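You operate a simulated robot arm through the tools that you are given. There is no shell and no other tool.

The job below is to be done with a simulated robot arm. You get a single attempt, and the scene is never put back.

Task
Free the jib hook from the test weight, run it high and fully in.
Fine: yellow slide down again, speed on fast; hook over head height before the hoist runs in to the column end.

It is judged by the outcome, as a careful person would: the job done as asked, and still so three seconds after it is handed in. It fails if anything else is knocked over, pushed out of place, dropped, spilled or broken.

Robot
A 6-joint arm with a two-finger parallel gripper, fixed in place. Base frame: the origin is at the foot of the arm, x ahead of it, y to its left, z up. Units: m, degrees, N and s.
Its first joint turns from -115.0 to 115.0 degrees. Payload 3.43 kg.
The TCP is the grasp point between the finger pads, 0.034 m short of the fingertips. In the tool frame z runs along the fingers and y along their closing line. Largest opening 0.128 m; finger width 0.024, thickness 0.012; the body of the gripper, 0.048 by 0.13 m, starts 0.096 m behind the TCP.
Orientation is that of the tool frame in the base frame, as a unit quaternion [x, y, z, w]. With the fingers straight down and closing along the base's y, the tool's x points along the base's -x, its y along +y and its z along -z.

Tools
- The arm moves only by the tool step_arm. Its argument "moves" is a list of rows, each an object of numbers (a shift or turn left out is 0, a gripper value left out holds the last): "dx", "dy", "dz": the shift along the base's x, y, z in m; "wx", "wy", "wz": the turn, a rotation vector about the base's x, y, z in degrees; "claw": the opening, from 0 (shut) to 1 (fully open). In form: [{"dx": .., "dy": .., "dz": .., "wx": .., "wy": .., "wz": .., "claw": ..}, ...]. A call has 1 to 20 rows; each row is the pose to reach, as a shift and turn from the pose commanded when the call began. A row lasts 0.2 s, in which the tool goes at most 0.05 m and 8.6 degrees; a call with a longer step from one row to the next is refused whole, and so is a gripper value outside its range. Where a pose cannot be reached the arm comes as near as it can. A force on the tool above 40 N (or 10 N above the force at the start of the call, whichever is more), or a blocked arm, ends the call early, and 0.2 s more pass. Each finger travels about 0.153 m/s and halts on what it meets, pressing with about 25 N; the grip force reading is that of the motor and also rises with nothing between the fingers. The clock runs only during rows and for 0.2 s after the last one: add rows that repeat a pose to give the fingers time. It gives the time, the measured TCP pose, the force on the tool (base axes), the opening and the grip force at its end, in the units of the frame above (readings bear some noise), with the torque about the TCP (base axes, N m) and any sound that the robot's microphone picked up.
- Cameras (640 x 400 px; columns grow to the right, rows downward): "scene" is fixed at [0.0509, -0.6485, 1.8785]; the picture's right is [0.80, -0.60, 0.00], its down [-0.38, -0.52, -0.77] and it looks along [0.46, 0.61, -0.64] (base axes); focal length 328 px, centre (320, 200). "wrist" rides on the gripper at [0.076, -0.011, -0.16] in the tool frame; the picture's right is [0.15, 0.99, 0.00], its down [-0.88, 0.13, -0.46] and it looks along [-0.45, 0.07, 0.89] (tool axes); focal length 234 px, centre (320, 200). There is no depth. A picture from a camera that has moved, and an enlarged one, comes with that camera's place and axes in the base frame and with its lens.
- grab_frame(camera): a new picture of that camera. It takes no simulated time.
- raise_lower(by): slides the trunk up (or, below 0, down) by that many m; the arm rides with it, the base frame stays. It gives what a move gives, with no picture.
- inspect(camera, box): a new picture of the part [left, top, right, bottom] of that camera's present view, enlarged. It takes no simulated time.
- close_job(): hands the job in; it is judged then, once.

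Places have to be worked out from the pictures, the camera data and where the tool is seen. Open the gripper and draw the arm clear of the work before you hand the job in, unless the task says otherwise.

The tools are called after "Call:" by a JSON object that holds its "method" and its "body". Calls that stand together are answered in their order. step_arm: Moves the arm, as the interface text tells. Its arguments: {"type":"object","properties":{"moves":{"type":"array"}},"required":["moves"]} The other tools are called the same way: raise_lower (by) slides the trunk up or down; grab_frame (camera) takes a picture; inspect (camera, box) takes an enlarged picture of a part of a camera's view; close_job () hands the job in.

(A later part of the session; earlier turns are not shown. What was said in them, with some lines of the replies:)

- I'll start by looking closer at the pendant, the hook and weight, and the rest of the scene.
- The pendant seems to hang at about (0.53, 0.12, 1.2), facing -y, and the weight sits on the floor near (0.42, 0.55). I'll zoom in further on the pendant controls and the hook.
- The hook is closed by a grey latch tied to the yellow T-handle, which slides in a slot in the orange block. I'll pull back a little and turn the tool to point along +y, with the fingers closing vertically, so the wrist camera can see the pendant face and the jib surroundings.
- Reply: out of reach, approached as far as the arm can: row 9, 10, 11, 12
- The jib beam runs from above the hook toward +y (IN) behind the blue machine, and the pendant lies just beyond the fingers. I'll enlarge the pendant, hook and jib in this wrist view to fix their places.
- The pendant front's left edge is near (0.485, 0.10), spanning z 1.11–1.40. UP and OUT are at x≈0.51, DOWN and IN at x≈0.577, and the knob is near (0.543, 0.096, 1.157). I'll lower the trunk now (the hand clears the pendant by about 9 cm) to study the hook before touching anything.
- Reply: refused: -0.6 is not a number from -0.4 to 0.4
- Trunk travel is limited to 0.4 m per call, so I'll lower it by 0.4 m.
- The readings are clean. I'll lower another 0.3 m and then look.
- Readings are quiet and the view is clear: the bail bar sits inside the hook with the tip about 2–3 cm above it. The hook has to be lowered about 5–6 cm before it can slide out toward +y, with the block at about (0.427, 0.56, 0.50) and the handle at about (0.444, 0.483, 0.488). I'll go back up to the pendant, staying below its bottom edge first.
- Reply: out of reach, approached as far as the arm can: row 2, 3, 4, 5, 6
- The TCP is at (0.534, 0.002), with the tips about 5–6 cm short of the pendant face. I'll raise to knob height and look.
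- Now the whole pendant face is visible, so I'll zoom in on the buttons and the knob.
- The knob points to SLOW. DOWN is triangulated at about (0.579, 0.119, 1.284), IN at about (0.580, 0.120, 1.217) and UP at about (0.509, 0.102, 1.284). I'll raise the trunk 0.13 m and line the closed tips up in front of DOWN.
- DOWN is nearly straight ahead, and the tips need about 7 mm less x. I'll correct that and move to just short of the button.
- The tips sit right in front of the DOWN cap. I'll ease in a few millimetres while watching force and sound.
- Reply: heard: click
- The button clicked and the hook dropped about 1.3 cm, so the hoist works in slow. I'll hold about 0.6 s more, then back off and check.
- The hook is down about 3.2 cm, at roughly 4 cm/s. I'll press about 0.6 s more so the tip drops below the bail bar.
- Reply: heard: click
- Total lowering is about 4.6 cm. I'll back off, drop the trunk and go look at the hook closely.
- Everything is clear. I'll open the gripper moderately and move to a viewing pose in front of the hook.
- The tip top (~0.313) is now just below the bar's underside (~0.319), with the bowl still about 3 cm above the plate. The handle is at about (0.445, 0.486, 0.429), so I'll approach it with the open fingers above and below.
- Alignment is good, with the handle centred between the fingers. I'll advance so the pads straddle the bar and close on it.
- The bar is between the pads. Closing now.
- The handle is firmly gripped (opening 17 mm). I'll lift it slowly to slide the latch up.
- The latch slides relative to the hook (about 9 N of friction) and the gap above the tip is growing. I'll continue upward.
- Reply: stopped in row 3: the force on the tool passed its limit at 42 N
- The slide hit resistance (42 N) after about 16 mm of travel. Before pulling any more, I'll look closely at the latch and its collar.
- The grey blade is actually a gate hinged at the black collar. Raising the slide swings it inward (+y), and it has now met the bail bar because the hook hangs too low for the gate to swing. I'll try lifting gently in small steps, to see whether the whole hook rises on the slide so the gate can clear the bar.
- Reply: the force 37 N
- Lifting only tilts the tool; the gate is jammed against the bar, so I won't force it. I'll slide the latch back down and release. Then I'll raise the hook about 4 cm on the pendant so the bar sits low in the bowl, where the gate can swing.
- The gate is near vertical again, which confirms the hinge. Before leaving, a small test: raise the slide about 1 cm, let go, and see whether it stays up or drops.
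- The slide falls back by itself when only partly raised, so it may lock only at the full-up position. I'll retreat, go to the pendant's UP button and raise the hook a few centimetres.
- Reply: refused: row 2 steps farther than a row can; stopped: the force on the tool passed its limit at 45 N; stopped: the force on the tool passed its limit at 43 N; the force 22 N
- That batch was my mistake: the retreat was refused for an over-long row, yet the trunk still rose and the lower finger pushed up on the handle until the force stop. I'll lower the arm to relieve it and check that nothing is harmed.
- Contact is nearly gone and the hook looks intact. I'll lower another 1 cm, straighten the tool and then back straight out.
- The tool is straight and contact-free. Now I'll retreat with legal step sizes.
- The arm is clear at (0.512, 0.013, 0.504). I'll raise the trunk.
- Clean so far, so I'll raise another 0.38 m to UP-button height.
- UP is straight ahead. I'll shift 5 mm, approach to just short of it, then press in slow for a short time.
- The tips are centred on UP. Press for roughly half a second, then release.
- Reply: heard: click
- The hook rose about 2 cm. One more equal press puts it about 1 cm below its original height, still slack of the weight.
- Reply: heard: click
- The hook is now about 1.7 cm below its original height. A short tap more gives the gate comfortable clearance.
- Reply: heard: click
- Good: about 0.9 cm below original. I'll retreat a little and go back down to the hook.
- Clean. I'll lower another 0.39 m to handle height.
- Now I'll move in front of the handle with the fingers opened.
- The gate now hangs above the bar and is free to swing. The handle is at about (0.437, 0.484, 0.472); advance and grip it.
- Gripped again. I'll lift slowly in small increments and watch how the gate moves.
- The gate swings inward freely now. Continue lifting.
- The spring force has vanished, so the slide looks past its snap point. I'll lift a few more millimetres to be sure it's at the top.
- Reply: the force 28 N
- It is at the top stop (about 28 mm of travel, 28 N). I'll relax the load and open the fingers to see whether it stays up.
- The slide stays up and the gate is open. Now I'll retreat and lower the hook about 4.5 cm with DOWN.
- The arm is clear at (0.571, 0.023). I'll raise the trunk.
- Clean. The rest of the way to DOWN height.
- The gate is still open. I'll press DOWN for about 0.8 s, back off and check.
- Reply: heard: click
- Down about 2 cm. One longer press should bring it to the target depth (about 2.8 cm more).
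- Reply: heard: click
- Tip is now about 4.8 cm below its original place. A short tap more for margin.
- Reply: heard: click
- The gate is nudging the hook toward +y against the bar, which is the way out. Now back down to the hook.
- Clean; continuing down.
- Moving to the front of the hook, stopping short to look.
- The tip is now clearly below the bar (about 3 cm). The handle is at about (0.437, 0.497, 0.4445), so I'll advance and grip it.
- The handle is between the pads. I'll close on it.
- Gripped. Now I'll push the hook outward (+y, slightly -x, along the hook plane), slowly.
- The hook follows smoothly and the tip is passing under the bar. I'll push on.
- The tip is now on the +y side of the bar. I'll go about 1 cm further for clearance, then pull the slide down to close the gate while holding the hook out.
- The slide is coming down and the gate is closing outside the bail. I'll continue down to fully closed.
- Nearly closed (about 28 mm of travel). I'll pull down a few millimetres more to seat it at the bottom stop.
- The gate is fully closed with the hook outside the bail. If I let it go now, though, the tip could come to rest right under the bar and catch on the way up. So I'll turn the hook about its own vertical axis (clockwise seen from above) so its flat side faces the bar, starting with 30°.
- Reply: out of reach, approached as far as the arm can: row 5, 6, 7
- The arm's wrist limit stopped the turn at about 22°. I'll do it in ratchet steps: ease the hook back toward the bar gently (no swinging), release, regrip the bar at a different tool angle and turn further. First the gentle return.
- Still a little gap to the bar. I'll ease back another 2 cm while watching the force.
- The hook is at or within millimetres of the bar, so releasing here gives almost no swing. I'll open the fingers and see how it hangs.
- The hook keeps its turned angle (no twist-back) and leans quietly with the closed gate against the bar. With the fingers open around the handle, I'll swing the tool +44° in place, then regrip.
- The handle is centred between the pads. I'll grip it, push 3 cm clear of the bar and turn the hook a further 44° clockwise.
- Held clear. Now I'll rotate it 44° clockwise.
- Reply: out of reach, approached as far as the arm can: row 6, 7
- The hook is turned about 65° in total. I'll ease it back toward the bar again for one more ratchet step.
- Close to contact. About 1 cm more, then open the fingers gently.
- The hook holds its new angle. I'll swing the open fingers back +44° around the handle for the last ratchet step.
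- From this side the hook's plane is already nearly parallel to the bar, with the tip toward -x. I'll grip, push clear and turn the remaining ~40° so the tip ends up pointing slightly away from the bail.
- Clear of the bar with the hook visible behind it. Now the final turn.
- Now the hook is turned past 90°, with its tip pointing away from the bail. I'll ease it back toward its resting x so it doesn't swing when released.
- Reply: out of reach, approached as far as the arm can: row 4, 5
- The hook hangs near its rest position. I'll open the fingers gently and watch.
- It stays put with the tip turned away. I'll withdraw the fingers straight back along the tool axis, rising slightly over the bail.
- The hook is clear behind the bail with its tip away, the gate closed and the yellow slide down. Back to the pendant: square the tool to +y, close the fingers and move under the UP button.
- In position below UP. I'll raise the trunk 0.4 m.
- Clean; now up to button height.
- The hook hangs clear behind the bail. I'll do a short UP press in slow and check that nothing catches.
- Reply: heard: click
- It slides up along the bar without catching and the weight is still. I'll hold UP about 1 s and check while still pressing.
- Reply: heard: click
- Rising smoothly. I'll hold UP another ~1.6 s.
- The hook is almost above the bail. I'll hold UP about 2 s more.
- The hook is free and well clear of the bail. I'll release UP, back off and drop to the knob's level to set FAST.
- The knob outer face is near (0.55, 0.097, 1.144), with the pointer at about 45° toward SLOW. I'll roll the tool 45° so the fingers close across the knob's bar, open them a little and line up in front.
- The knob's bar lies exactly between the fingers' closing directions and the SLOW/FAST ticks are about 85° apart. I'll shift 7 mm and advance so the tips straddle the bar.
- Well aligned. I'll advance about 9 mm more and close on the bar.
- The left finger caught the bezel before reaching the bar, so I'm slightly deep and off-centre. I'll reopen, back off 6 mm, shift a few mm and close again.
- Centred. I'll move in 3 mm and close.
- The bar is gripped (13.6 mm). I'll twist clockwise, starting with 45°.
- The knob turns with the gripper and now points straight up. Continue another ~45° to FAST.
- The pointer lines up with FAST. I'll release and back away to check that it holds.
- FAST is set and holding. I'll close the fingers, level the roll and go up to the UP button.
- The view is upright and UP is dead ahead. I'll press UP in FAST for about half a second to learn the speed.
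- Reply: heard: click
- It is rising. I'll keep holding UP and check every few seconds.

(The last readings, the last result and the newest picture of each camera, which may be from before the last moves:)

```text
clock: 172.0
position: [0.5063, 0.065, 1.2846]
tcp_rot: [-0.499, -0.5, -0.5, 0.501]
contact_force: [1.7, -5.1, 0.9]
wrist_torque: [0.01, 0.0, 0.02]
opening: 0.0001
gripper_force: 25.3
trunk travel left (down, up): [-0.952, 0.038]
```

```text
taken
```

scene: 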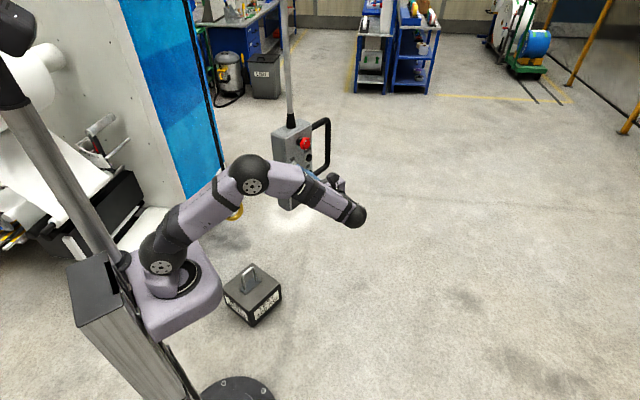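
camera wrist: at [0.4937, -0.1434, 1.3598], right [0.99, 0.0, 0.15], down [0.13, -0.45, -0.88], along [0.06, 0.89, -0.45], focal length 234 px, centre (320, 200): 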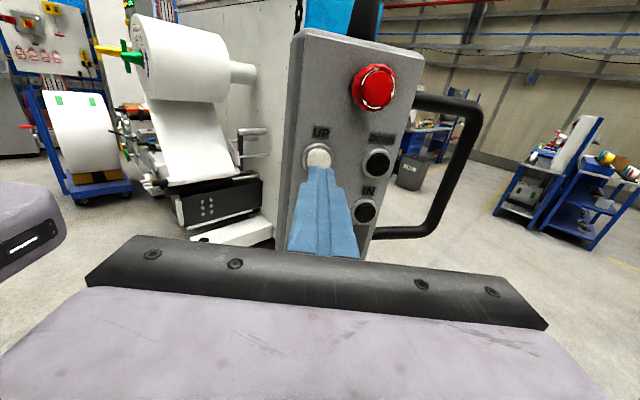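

About 0.1 m/s. I'll hold 4 s more.

Call:
{"method": "step_arm", "body": {"moves": [{"dy": 0}, {"dy": 0}, {"dy": 0}, {"dy": 0}, {"dy": 0}, {"dy": 0}, {"dy": 0}, {"dy": 0}, {"dy": 0}, {"dy": 0}, {"dy": 0}, {"dy": 0}, {"dy": 0}, {"dy": 0}, {"dy": 0}, {"dy": 0}, {"dy": 0}, {"dy": 0}, {"dy": 0}, {"dy": 0}]}}

Call:
{"method": "grab_frame", "body": {"camera": "scene"}}

```text
clock: 176.2
position: [0.5059, 0.0648, 1.2834]
tcp_rot: [0.5, 0.501, 0.499, -0.5]
contact_force: [2.3, -5.7, 0.0]
wrist_torque: [-0.01, -0.01, 0.01]
opening: 0.0
gripper_force: 25.0
trunk travel left (down, up): [-0.952, 0.038]
```

```text
taken
```

scene: 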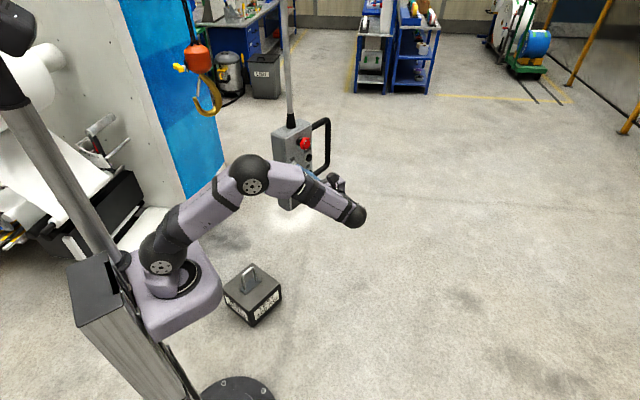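

The hook block is now at about z = 1.53 (0.16 m/s). I'll continue up.

Call:
{"method": "step_arm", "body": {"moves": [{"dy": 0}, {"dy": 0}, {"dy": 0}, {"dy": 0}, {"dy": 0}, {"dy": 0}, {"dy": 0}, {"dy": 0}, {"dy": 0}, {"dy": 0}, {"dy": 0}, {"dy": 0}, {"dy": 0}, {"dy": 0}, {"dy": 0}]}}

Call:
{"method": "grab_frame", "body": {"camera": "scene"}}

Call:
{"method": "grab_frame", "body": {"camera": "wrist"}}

```text
clock: 179.4
position: [0.5061, 0.0647, 1.2833]
tcp_rot: [-0.499, -0.5, -0.5, 0.501]
contact_force: [2.2, -6.1, 0.3]
wrist_torque: [-0.01, 0.0, 0.0]
opening: 0.0
gripper_force: 25.1
trunk travel left (down, up): [-0.952, 0.038]
```

```text
taken
```

scene: 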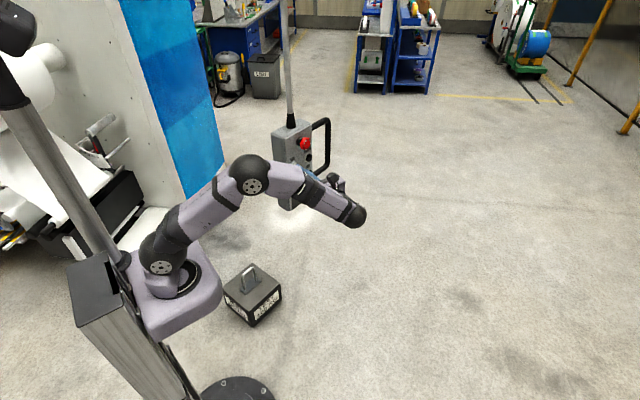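

```text
taken
camera wrist: at [0.4942, -0.0946, 1.3595], right [0.99, 0.0, 0.15], down [0.13, -0.45, -0.88], along [0.07, 0.89, -0.45], focal length 234 px, centre (320, 200)
```

wrist: 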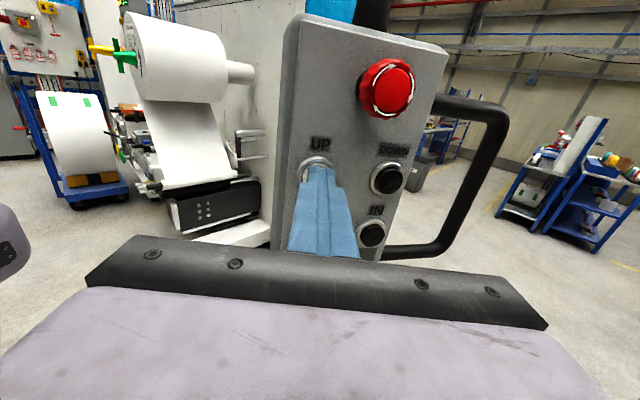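

By timing, the block should now be near 2.0 m, out of the scene camera's view. I'll hold 1.4 s more, then release and look up with the wrist camera.

Call:
{"method": "step_arm", "body": {"moves": [{"dy": 0}, {"dy": 0}, {"dy": 0}, {"dy": 0}, {"dy": 0}, {"dy": 0}, {"dy": -0.02}, {"dy": -0.045}, {"dy": -0.045}]}}

```text
clock: 181.4
position: [0.5043, 0.022, 1.2838]
tcp_rot: [0.499, 0.501, 0.5, -0.5]
contact_force: [-0.6, -0.3, -0.7]
wrist_torque: [0.02, -0.02, -0.01]
opening: 0.0
gripper_force: 24.9
trunk travel left (down, up): [-0.952, 0.038]
```

Released. I'll roll the tool back 90° so the wrist camera's wide axis is vertical and the high hook is visible.

Call:
{"method": "step_arm", "body": {"moves": [{"wy": -8.5}, {"wy": -17}, {"wy": -25.5}, {"wy": -34}, {"wy": -42.5}, {"wy": -51}, {"wy": -59.5}, {"wy": -68}, {"wy": -76.5}, {"wy": -85}, {"wy": -93.5}, {"wy": -102}, {"wy": -110}, {"wy": -110}]}}

Call:
{"method": "grab_frame", "body": {"camera": "wrist"}}

```text
clock: 184.4
position: [0.5053, 0.0216, 1.2831]
tcp_rot: [-0.124, 0.696, 0.696, 0.122]
contact_force: [0.8, 0.7, -0.5]
wrist_torque: [-0.06, -0.01, -0.04]
opening: 0.0
gripper_force: 24.7
trunk travel left (down, up): [-0.952, 0.038]
```

```text
taken
camera wrist: at [0.4372, -0.1373, 1.2481], right [-0.48, 0.0, 0.88], down [0.78, -0.45, 0.43], along [0.4, 0.89, 0.22], focal length 234 px, centre (320, 200)
```

wrist: 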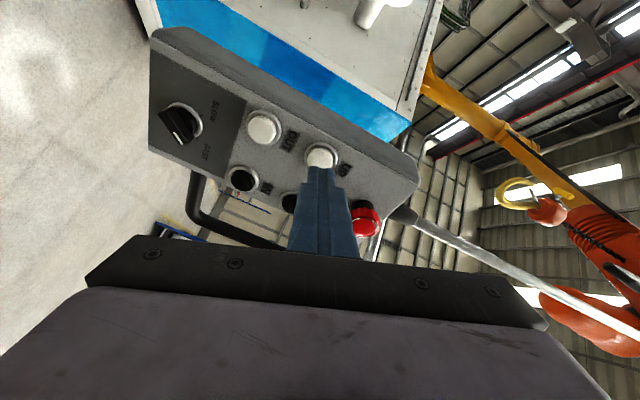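

Call:
{"method": "inspect", "body": {"camera": "wrist", "box": [400, 40, 640, 360]}}

Call:
{"method": "inspect", "body": {"camera": "wrist", "box": [480, 150, 640, 250]}}

```text
1.25 times, centred on (520, 200) of wrist
camera zoom: at [0.4372, -0.1373, 1.2481], right [-0.48, 0.0, 0.88], down [0.78, -0.45, 0.43], along [0.4, 0.89, 0.22], focal length 293 px, centre (70, 200)
```

zoom: 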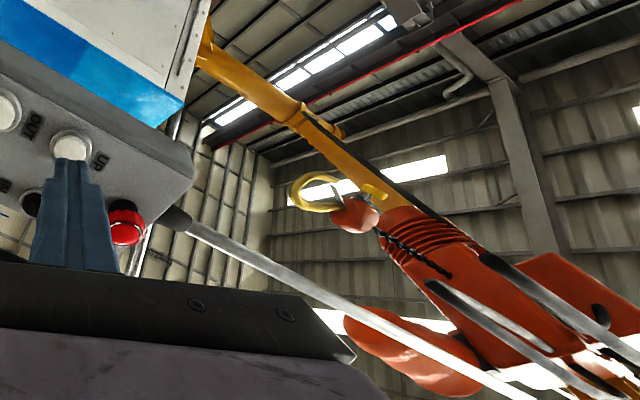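

```text
4.00 times, centred on (560, 200) of wrist
camera zoom: at [0.4372, -0.1373, 1.2481], right [-0.48, 0.0, 0.88], down [0.78, -0.45, 0.43], along [0.4, 0.89, 0.22], focal length 937 px, centre (-640, 200)
```

zoom: 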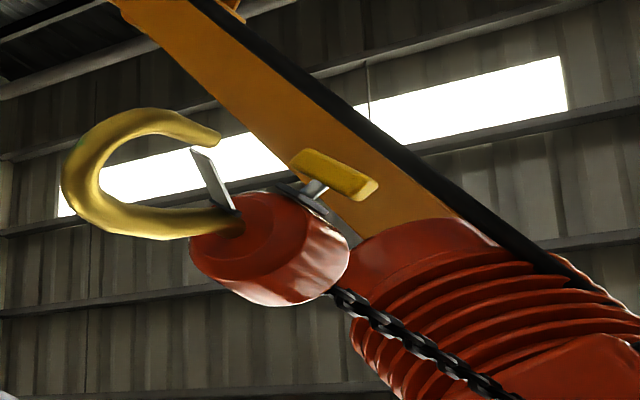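

The block is at about z = 2.14 and the hook bottom at about 1.93, with some 0.39 m of chain left below the hoist. I'll raise it another ~0.25 m so it is clearly over head height.

Call:
{"method": "step_arm", "body": {"moves": [{"dy": 0.02}, {"dy": 0.037}, {"dy": 0.046}, {"dy": 0.046}, {"dy": 0.046}, {"dy": 0.046}, {"dy": 0.046}, {"dy": 0.046}, {"dy": 0.046}, {"dy": 0.03}, {"dy": 0.0}, {"dy": 0.0}]}}

Call:
{"method": "inspect", "body": {"camera": "wrist", "box": [400, 40, 640, 360]}}

Call:
{"method": "inspect", "body": {"camera": "wrist", "box": [480, 150, 640, 250]}}

```text
clock: 187.0
position: [0.5044, 0.0235, 1.2837]
tcp_rot: [-0.124, 0.698, 0.695, 0.124]
contact_force: [0.0, 0.2, 0.6]
wrist_torque: [0.0, 0.02, -0.02]
opening: 0.0002
gripper_force: 24.9
trunk travel left (down, up): [-0.952, 0.038]
heard: click
```

```text
1.25 times, centred on (520, 200) of wrist
camera zoom: at [0.437, -0.1365, 1.2487], right [-0.48, 0.0, 0.88], down [0.78, -0.45, 0.43], along [0.4, 0.89, 0.21], focal length 293 px, centre (70, 200)
```

zoom: 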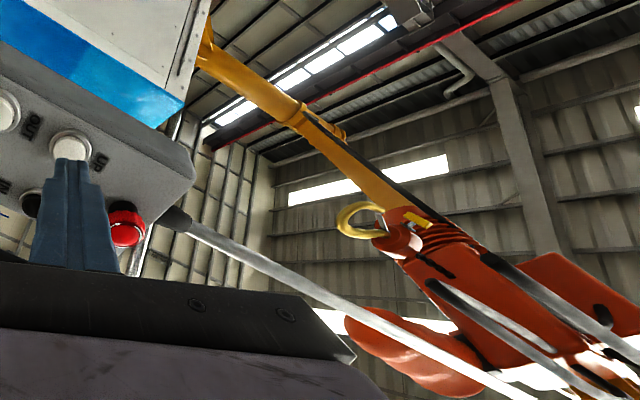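

```text
4.00 times, centred on (560, 200) of wrist
camera zoom: at [0.437, -0.1365, 1.2487], right [-0.48, 0.0, 0.88], down [0.78, -0.45, 0.43], along [0.4, 0.89, 0.21], focal length 937 px, centre (-640, 200)
```

zoom: 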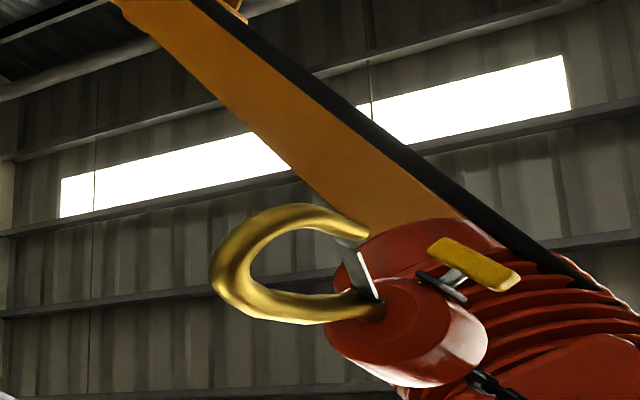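

Hook bottom is at about 2.11 m. One more short press for margin (there are still about 0.2 m of chain), then on to IN.

Call:
{"method": "step_arm", "body": {"moves": [{"dy": 0.02}, {"dy": 0.037}, {"dy": 0.045}, {"dy": 0.045}, {"dy": 0.045}, {"dy": 0.03}, {"dy": 0.0}, {"dy": 0.0}]}}

Call:
{"method": "inspect", "body": {"camera": "wrist", "box": [480, 150, 640, 250]}}

```text
clock: 188.8
position: [0.5058, 0.0227, 1.2832]
tcp_rot: [-0.123, 0.698, 0.695, 0.123]
contact_force: [-0.5, 0.2, 0.1]
wrist_torque: [0.0, -0.01, -0.01]
opening: 0.0
gripper_force: 25.0
trunk travel left (down, up): [-0.952, 0.038]
heard: click
```

```text
4.00 times, centred on (560, 200) of wrist
camera zoom: at [0.4365, -0.1367, 1.2486], right [-0.48, 0.0, 0.88], down [0.78, -0.45, 0.43], along [0.4, 0.89, 0.21], focal length 937 px, centre (-640, 200)
```

zoom: 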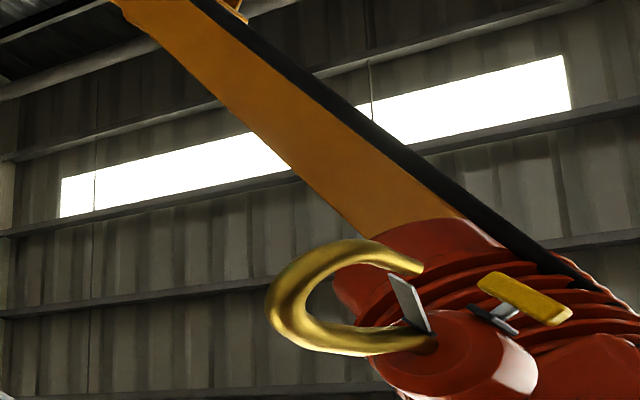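

The hook is high, gate closed. Now I'll line up with IN at about (0.572, 0.11, 1.217).

Call:
{"method": "step_arm", "body": {"moves": [{"dx": 0.02, "dz": -0.02, "wy": 7}, {"dx": 0.04, "dz": -0.04, "wy": 14}, {"dx": 0.058, "dz": -0.058, "wy": 20}, {"dx": 0.067, "dz": -0.066, "wy": 20}, {"dx": 0.067, "dy": 0.02, "dz": -0.066, "wy": 20}, {"dx": 0.067, "dy": 0.02, "dz": -0.066, "wy": 20}]}}

Call:
{"method": "grab_frame", "body": {"camera": "wrist"}}

Call:
{"method": "inspect", "body": {"camera": "scene", "box": [270, 130, 350, 210]}}

```text
clock: 190.2
position: [0.5727, 0.0411, 1.2183]
tcp_rot: [0.0, 0.708, 0.707, 0.001]
contact_force: [0.1, -1.1, -0.5]
wrist_torque: [0.0, 0.02, 0.0]
opening: 0.0001
gripper_force: 24.8
trunk travel left (down, up): [-0.952, 0.038]
```

```text
taken
camera wrist: at [0.496, -0.1177, 1.2074], right [-0.15, 0.0, 0.99], down [0.88, -0.46, 0.13], along [0.45, 0.89, 0.07], focal length 234 px, centre (320, 200)
```

wrist: 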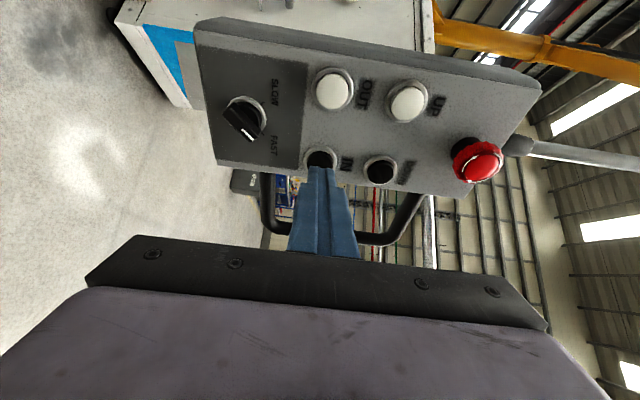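

```text
5.00 times, centred on (310, 170) of scene
camera zoom: at [0.0509, -0.6485, 1.8785], right [0.8, -0.6, 0.0], down [-0.38, -0.52, -0.77], along [0.46, 0.61, -0.64], focal length 1638 px, centre (370, 350)
```

zoom: 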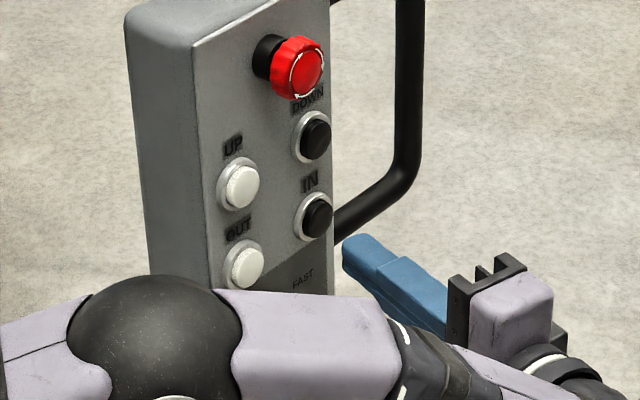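

IN is aligned just like DOWN was. I'll give it a short press first to see the direction and whether the pendant moves with the trolley.

Call:
{"method": "step_arm", "body": {"moves": [{"dy": 0.02}, {"dy": 0.033}, {"dy": 0.042}, {"dy": 0.042}, {"dy": 0.042}, {"dy": 0.02}, {"dy": 0.005}]}}

Call:
{"method": "grab_frame", "body": {"camera": "wrist"}}

Call:
{"method": "inspect", "body": {"camera": "scene", "box": [270, 130, 350, 210]}}

```text
clock: 191.8
position: [0.5716, 0.0466, 1.2169]
tcp_rot: [0.0, 0.708, 0.707, 0.0]
contact_force: [-0.6, -0.2, 0.4]
wrist_torque: [0.02, 0.01, -0.02]
opening: 0.0001
gripper_force: 25.3
trunk travel left (down, up): [-0.952, 0.038]
heard: click
```

```text
taken
camera wrist: at [0.4955, -0.1125, 1.2067], right [-0.15, 0.0, 0.99], down [0.88, -0.45, 0.13], along [0.45, 0.89, 0.07], focal length 234 px, centre (320, 200)
```

wrist: 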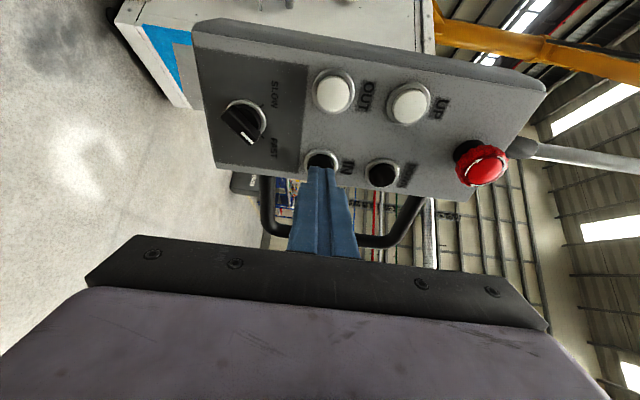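

```text
5.00 times, centred on (310, 170) of scene
camera zoom: at [0.0509, -0.6485, 1.8785], right [0.8, -0.6, 0.0], down [-0.38, -0.52, -0.77], along [0.46, 0.61, -0.64], focal length 1638 px, centre (370, 350)
```

zoom: 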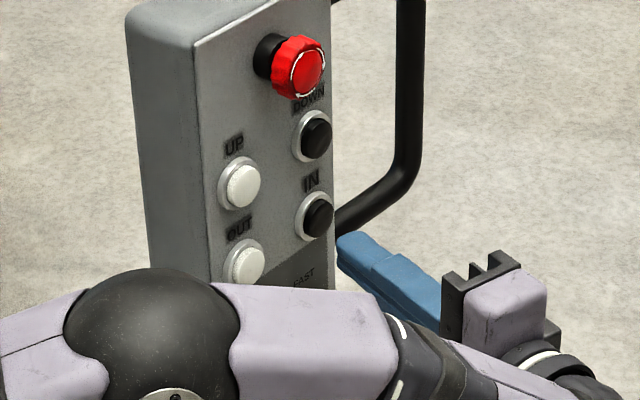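

The pendant stays put. Now I'll hold IN and watch for the hoist travelling along the jib.

Call:
{"method": "step_arm", "body": {"moves": [{"dy": 0.02}, {"dy": 0.037}, {"dy": 0.037}, {"dy": 0.037}, {"dy": 0.037}, {"dy": 0.037}, {"dy": 0.037}, {"dy": 0.037}, {"dy": 0.037}, {"dy": 0.037}, {"dy": 0.037}, {"dy": 0.037}, {"dy": 0.037}, {"dy": 0.037}, {"dy": 0.037}, {"dy": 0.037}, {"dy": 0.037}, {"dy": 0.037}, {"dy": 0.037}, {"dy": 0.037}]}}

Call:
{"method": "grab_frame", "body": {"camera": "wrist"}}

Call:
{"method": "grab_frame", "body": {"camera": "scene"}}

```text
clock: 196.0
position: [0.5722, 0.0816, 1.2188]
tcp_rot: [0.001, 0.707, 0.707, 0.001]
contact_force: [0.4, -9.2, -0.8]
wrist_torque: [-0.04, -0.03, 0.08]
opening: 0.0
gripper_force: 25.4
trunk travel left (down, up): [-0.952, 0.038]
heard: click
```

```text
taken
camera wrist: at [0.4958, -0.0775, 1.2076], right [-0.15, 0.0, 0.99], down [0.88, -0.46, 0.13], along [0.45, 0.89, 0.07], focal length 234 px, centre (320, 200)
```

wrist: 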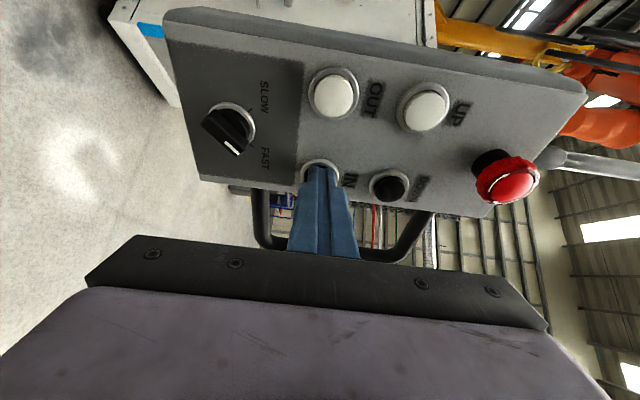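

```text
taken
```

scene: 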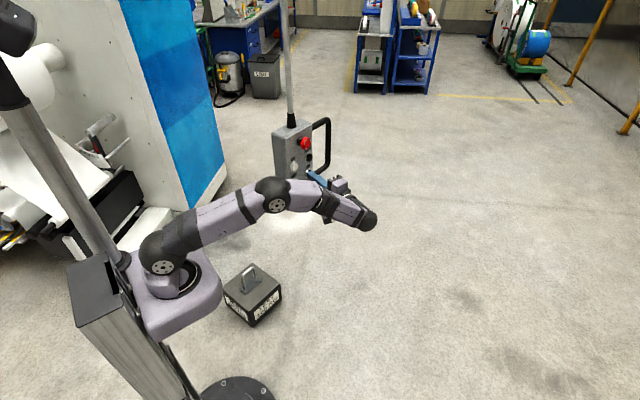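

The hoist is travelling in along the jib (now in the wrist view with the hook clear of everything). I'll continue holding IN.

Call:
{"method": "step_arm", "body": {"moves": [{"dy": 0}, {"dy": 0}, {"dy": 0}, {"dy": 0}, {"dy": 0}, {"dy": 0}, {"dy": 0}, {"dy": 0}, {"dy": 0}, {"dy": 0}]}}

Call:
{"method": "inspect", "body": {"camera": "wrist", "box": [400, 0, 640, 150]}}

```text
clock: 198.2
position: [0.5733, 0.0821, 1.2178]
tcp_rot: [0.0, 0.707, 0.707, -0.001]
contact_force: [1.4, -8.3, 0.8]
wrist_torque: [0.03, 0.03, 0.05]
opening: 0.0001
gripper_force: 24.2
trunk travel left (down, up): [-0.952, 0.038]
```

```text
2.67 times, centred on (520, 75) of wrist
camera zoom: at [0.4958, -0.0775, 1.2076], right [-0.15, 0.0, 0.99], down [0.88, -0.46, 0.13], along [0.45, 0.89, 0.07], focal length 624 px, centre (-213, 533)
```

zoom: 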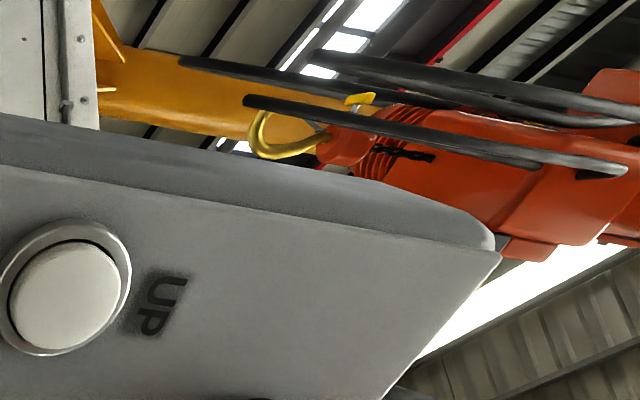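

Continuing in.

Call:
{"method": "step_arm", "body": {"moves": [{"dy": 0}, {"dy": 0}, {"dy": 0}, {"dy": 0}, {"dy": 0}, {"dy": 0}, {"dy": 0}, {"dy": 0}, {"dy": 0}, {"dy": 0}, {"dy": 0}, {"dy": 0}, {"dy": 0}, {"dy": 0}, {"dy": 0}, {"dy": 0}]}}

Call:
{"method": "inspect", "body": {"camera": "wrist", "box": [400, 0, 640, 150]}}

```text
clock: 201.6
position: [0.5735, 0.0821, 1.2182]
tcp_rot: [0.001, 0.707, 0.707, 0.0]
contact_force: [0.7, -10.1, -0.3]
wrist_torque: [-0.01, 0.01, 0.07]
opening: 0.0
gripper_force: 25.2
trunk travel left (down, up): [-0.952, 0.038]
```

```text
2.67 times, centred on (520, 75) of wrist
camera zoom: at [0.4957, -0.0775, 1.2076], right [-0.15, 0.0, 0.99], down [0.88, -0.46, 0.13], along [0.45, 0.89, 0.07], focal length 624 px, centre (-213, 533)
```

zoom: 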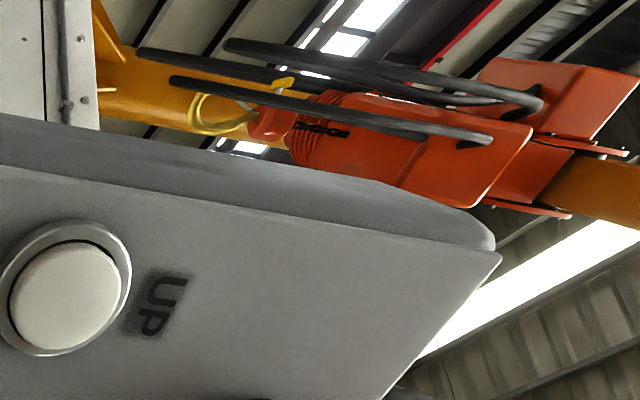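

Still travelling (hook at about y ≈ 1.7). I'll keep holding.

Call:
{"method": "step_arm", "body": {"moves": [{"dy": 0}, {"dy": 0}, {"dy": 0}, {"dy": 0}, {"dy": 0}, {"dy": 0}, {"dy": 0}, {"dy": 0}, {"dy": 0}, {"dy": 0}, {"dy": 0}, {"dy": 0}, {"dy": 0}, {"dy": 0}, {"dy": 0}, {"dy": 0}, {"dy": 0}, {"dy": 0}, {"dy": 0}, {"dy": 0}]}}

Call:
{"method": "inspect", "body": {"camera": "wrist", "box": [400, 0, 640, 150]}}

```text
clock: 205.8
position: [0.5717, 0.0818, 1.2187]
tcp_rot: [0.0, 0.707, 0.707, 0.001]
contact_force: [-0.8, -9.1, 0.8]
wrist_torque: [-0.01, -0.02, 0.13]
opening: 0.0
gripper_force: 24.8
trunk travel left (down, up): [-0.952, 0.038]
```

```text
2.67 times, centred on (520, 75) of wrist
camera zoom: at [0.4957, -0.0775, 1.2076], right [-0.15, 0.0, 0.99], down [0.88, -0.46, 0.13], along [0.45, 0.89, 0.07], focal length 624 px, centre (-213, 533)
```

zoom: 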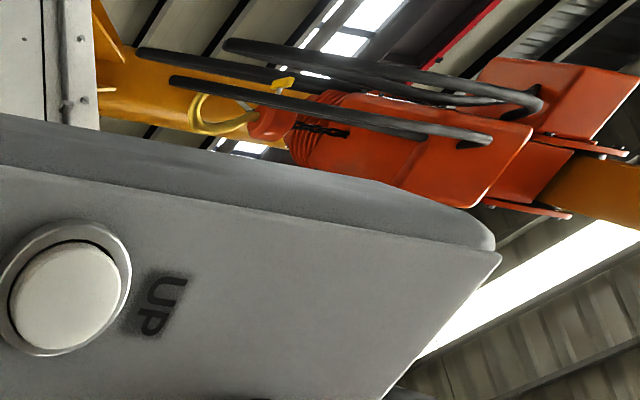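

The picture is unchanged over 4 s: the hoist is at its inner end stop. I'll release IN, back off, open the gripper and look at the hook and pendant.

Call:
{"method": "step_arm", "body": {"moves": [{"dy": -0.025}, {"dy": -0.055}, {"dy": -0.06}, {"dy": -0.06}]}}

Call:
{"method": "grab_frame", "body": {"camera": "wrist"}}

Call:
{"method": "inspect", "body": {"camera": "wrist", "box": [430, 10, 570, 90]}}

Call:
{"method": "inspect", "body": {"camera": "scene", "box": [200, 120, 350, 340]}}

```text
clock: 206.8
position: [0.5721, 0.023, 1.2187]
tcp_rot: [-0.001, 0.707, 0.707, -0.001]
contact_force: [-0.1, -0.4, 0.2]
wrist_torque: [-0.02, 0.03, -0.02]
opening: 0.0
gripper_force: 24.6
trunk travel left (down, up): [-0.952, 0.038]
```

```text
taken
camera wrist: at [0.4957, -0.1356, 1.2079], right [-0.15, 0.0, 0.99], down [0.88, -0.45, 0.13], along [0.45, 0.89, 0.07], focal length 234 px, centre (320, 200)
```

wrist: 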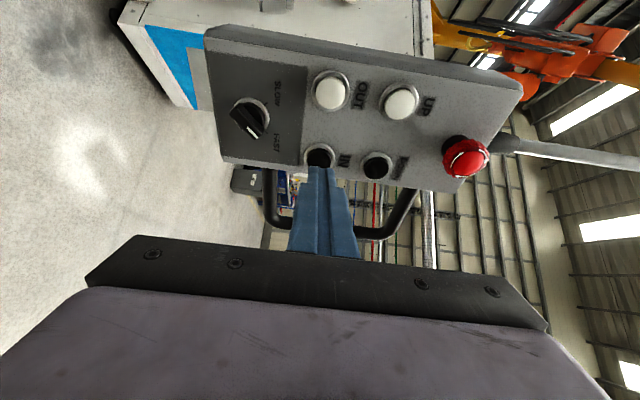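

```text
4.57 times, centred on (500, 50) of wrist
camera zoom: at [0.4957, -0.1356, 1.2079], right [-0.15, 0.0, 0.99], down [0.88, -0.45, 0.13], along [0.45, 0.89, 0.07], focal length 1070 px, centre (-503, 886)
```

zoom: 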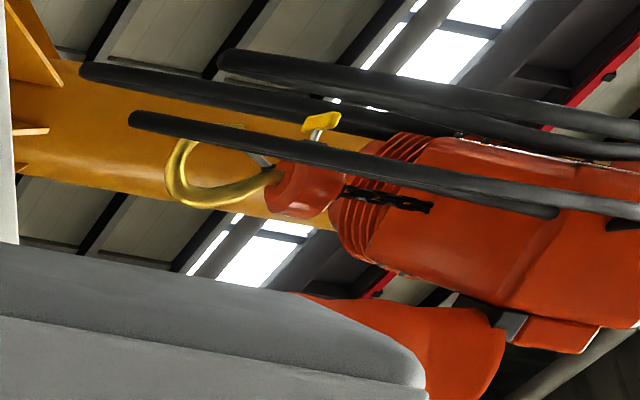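

```text
1.82 times, centred on (275, 230) of scene
camera zoom: at [0.0509, -0.6485, 1.8785], right [0.8, -0.6, 0.0], down [-0.38, -0.52, -0.77], along [0.46, 0.61, -0.64], focal length 596 px, centre (402, 146)
```

zoom: 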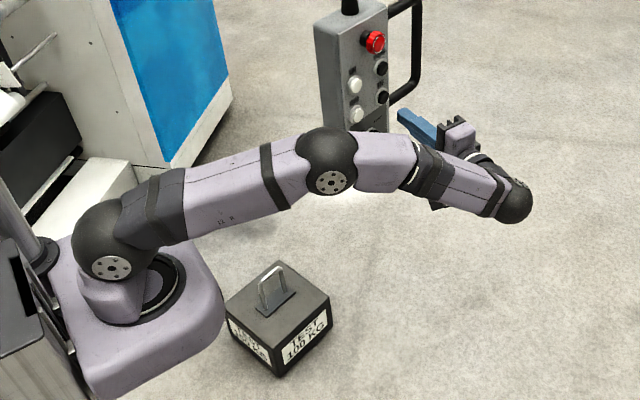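

The weight stands undisturbed, the knob is on FAST, and the hoist is at the column end with the hook high. I'll zoom in further to double-check the slide and gate.

Call:
{"method": "inspect", "body": {"camera": "wrist", "box": [460, 25, 520, 65]}}

```text
10.00 times, centred on (490, 45) of wrist
camera zoom: at [0.4957, -0.1356, 1.2079], right [-0.15, 0.0, 0.99], down [0.88, -0.45, 0.13], along [0.45, 0.89, 0.07], focal length 2342 px, centre (-1380, 1750)
```

zoom: 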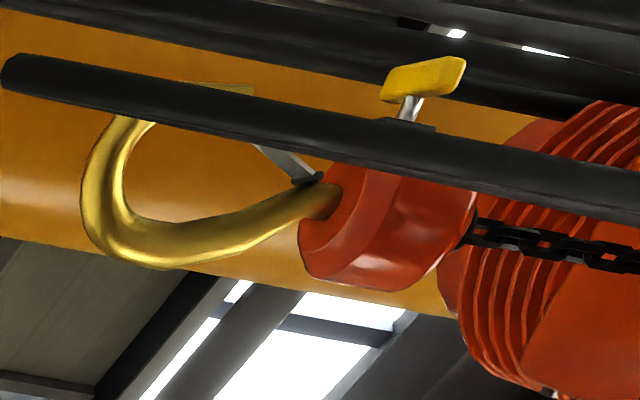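

By geometry the handle sits about 7 cm below the block's top, which is the closed (down) position, and the gate runs from its hinge toward the tip. Now I'll lower the arm below the pendant, then open the gripper and draw in.

Call:
{"method": "raise_lower", "body": {"by": -0.35}}

```text
clock: 210.3
position: [0.5726, 0.0246, 0.8684]
tcp_rot: [0.0, 0.708, 0.706, 0.0]
contact_force: [-0.1, 0.1, 0.6]
wrist_torque: [0.01, 0.03, 0.01]
opening: 0.0
gripper_force: 25.3
trunk travel left (down, up): [-0.602, 0.388]
```

Clear below the pendant. I'll draw the arm in and open the gripper.

Call:
{"method": "step_arm", "body": {"moves": [{"dx": -0.035, "dy": 0.01, "claw": 0.3}, {"dx": -0.07, "dy": 0.02, "claw": 0.6}, {"dx": -0.105, "dy": 0.03, "claw": 0.9}, {"dx": -0.14, "dy": 0.04, "claw": 1.0}, {"dx": -0.17, "dy": 0.05}, {"dx": -0.17, "dy": 0.05}]}}

Call:
{"method": "grab_frame", "body": {"camera": "scene"}}

Call:
{"method": "grab_frame", "body": {"camera": "wrist"}}

Call:
{"method": "inspect", "body": {"camera": "scene", "box": [260, 110, 350, 220]}}

```text
clock: 211.7
position: [0.401, 0.0761, 0.8689]
tcp_rot: [0.0, 0.708, 0.707, 0.001]
contact_force: [-0.8, -0.5, 0.2]
wrist_torque: [-0.01, -0.03, 0.0]
opening: 0.128
gripper_force: 0.0
trunk travel left (down, up): [-0.602, 0.388]
```

```text
taken
```

scene: 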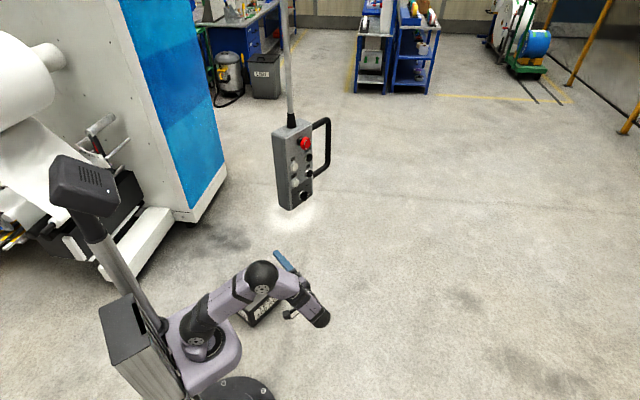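

```text
taken
camera wrist: at [0.3251, -0.0841, 0.8582], right [-0.15, 0.0, 0.99], down [0.88, -0.45, 0.13], along [0.45, 0.89, 0.07], focal length 234 px, centre (320, 200)
```

wrist: 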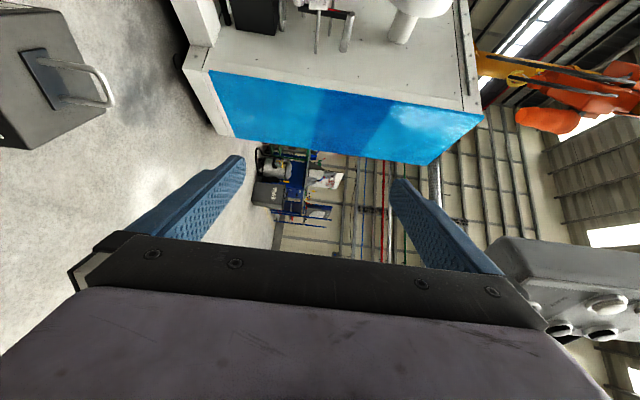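

```text
3.64 times, centred on (305, 165) of scene
camera zoom: at [0.0509, -0.6485, 1.8785], right [0.8, -0.6, 0.0], down [-0.38, -0.52, -0.77], along [0.46, 0.61, -0.64], focal length 1191 px, centre (374, 327)
```

zoom: 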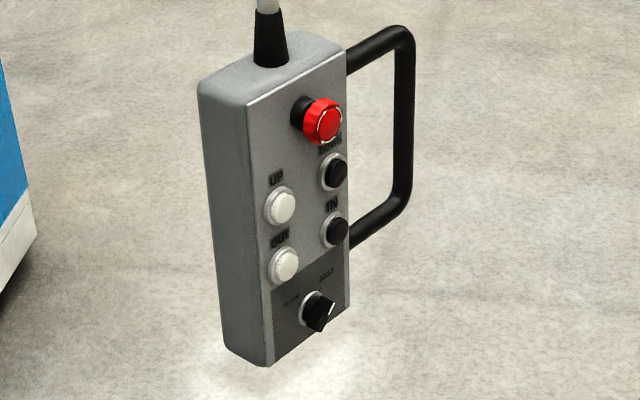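

One last zoom on the hook from this clearer angle before handing in.

Call:
{"method": "inspect", "body": {"camera": "wrist", "box": [490, 45, 570, 95]}}

Call:
{"method": "inspect", "body": {"camera": "wrist", "box": [0, 0, 140, 160]}}

```text
8.00 times, centred on (530, 70) of wrist
camera zoom: at [0.3251, -0.0841, 0.8582], right [-0.15, 0.0, 0.99], down [0.88, -0.45, 0.13], along [0.45, 0.89, 0.07], focal length 1873 px, centre (-1360, 1240)
```

zoom: 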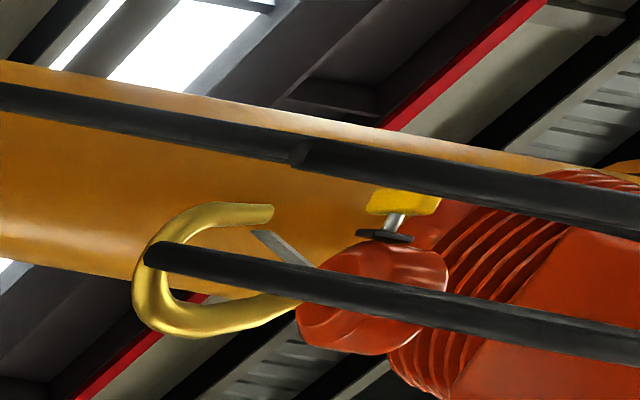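

```text
2.50 times, centred on (70, 80) of wrist
camera zoom: at [0.3251, -0.0841, 0.8582], right [-0.15, 0.0, 0.99], down [0.88, -0.45, 0.13], along [0.45, 0.89, 0.07], focal length 585 px, centre (945, 500)
```

zoom: 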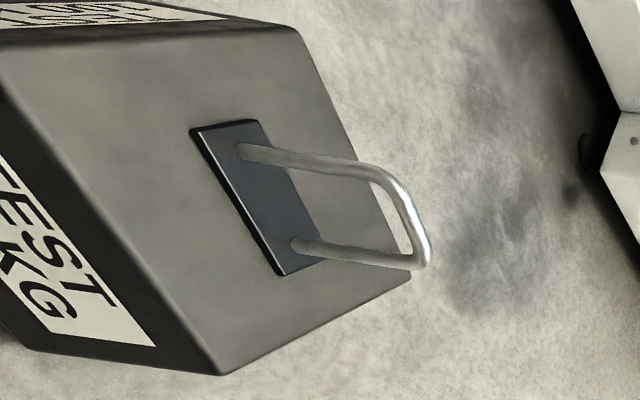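

The gate reaches the hook tip, so it is closed with the slide down. The hook is high and at the column end, the speed is on FAST, the weight is undisturbed, and the gripper is open and clear. Handing in.

Call:
{"method": "close_job", "body": {}}

```text
The job is handed in.
```

The jib hook is off the test weight, raised over head height, and run fully in to the column end. I've handed the job in.

- **Hook:** the bottom was at about 2.1 m before one last short press upward. I ran the hoist in only after that, and held IN until it stopped moving at the inner end.
- **Yellow slide:** it is down again. In the last picture the gate reaches the hook tip.
- **Speed:** the pendant knob is on FAST.
- **Surroundings:** the test weight is still standing where it was, and the pendant hangs as before. The arm is below the pendant with the gripper open.

**Handling mistake:** while I was working the slide, a retreat move was refused but the trunk still rose, so a finger pushed up on the yellow handle. The force stop tripped twice, at 45 N and 43 N. I found no damage, and the slide and gate worked normally afterwards.
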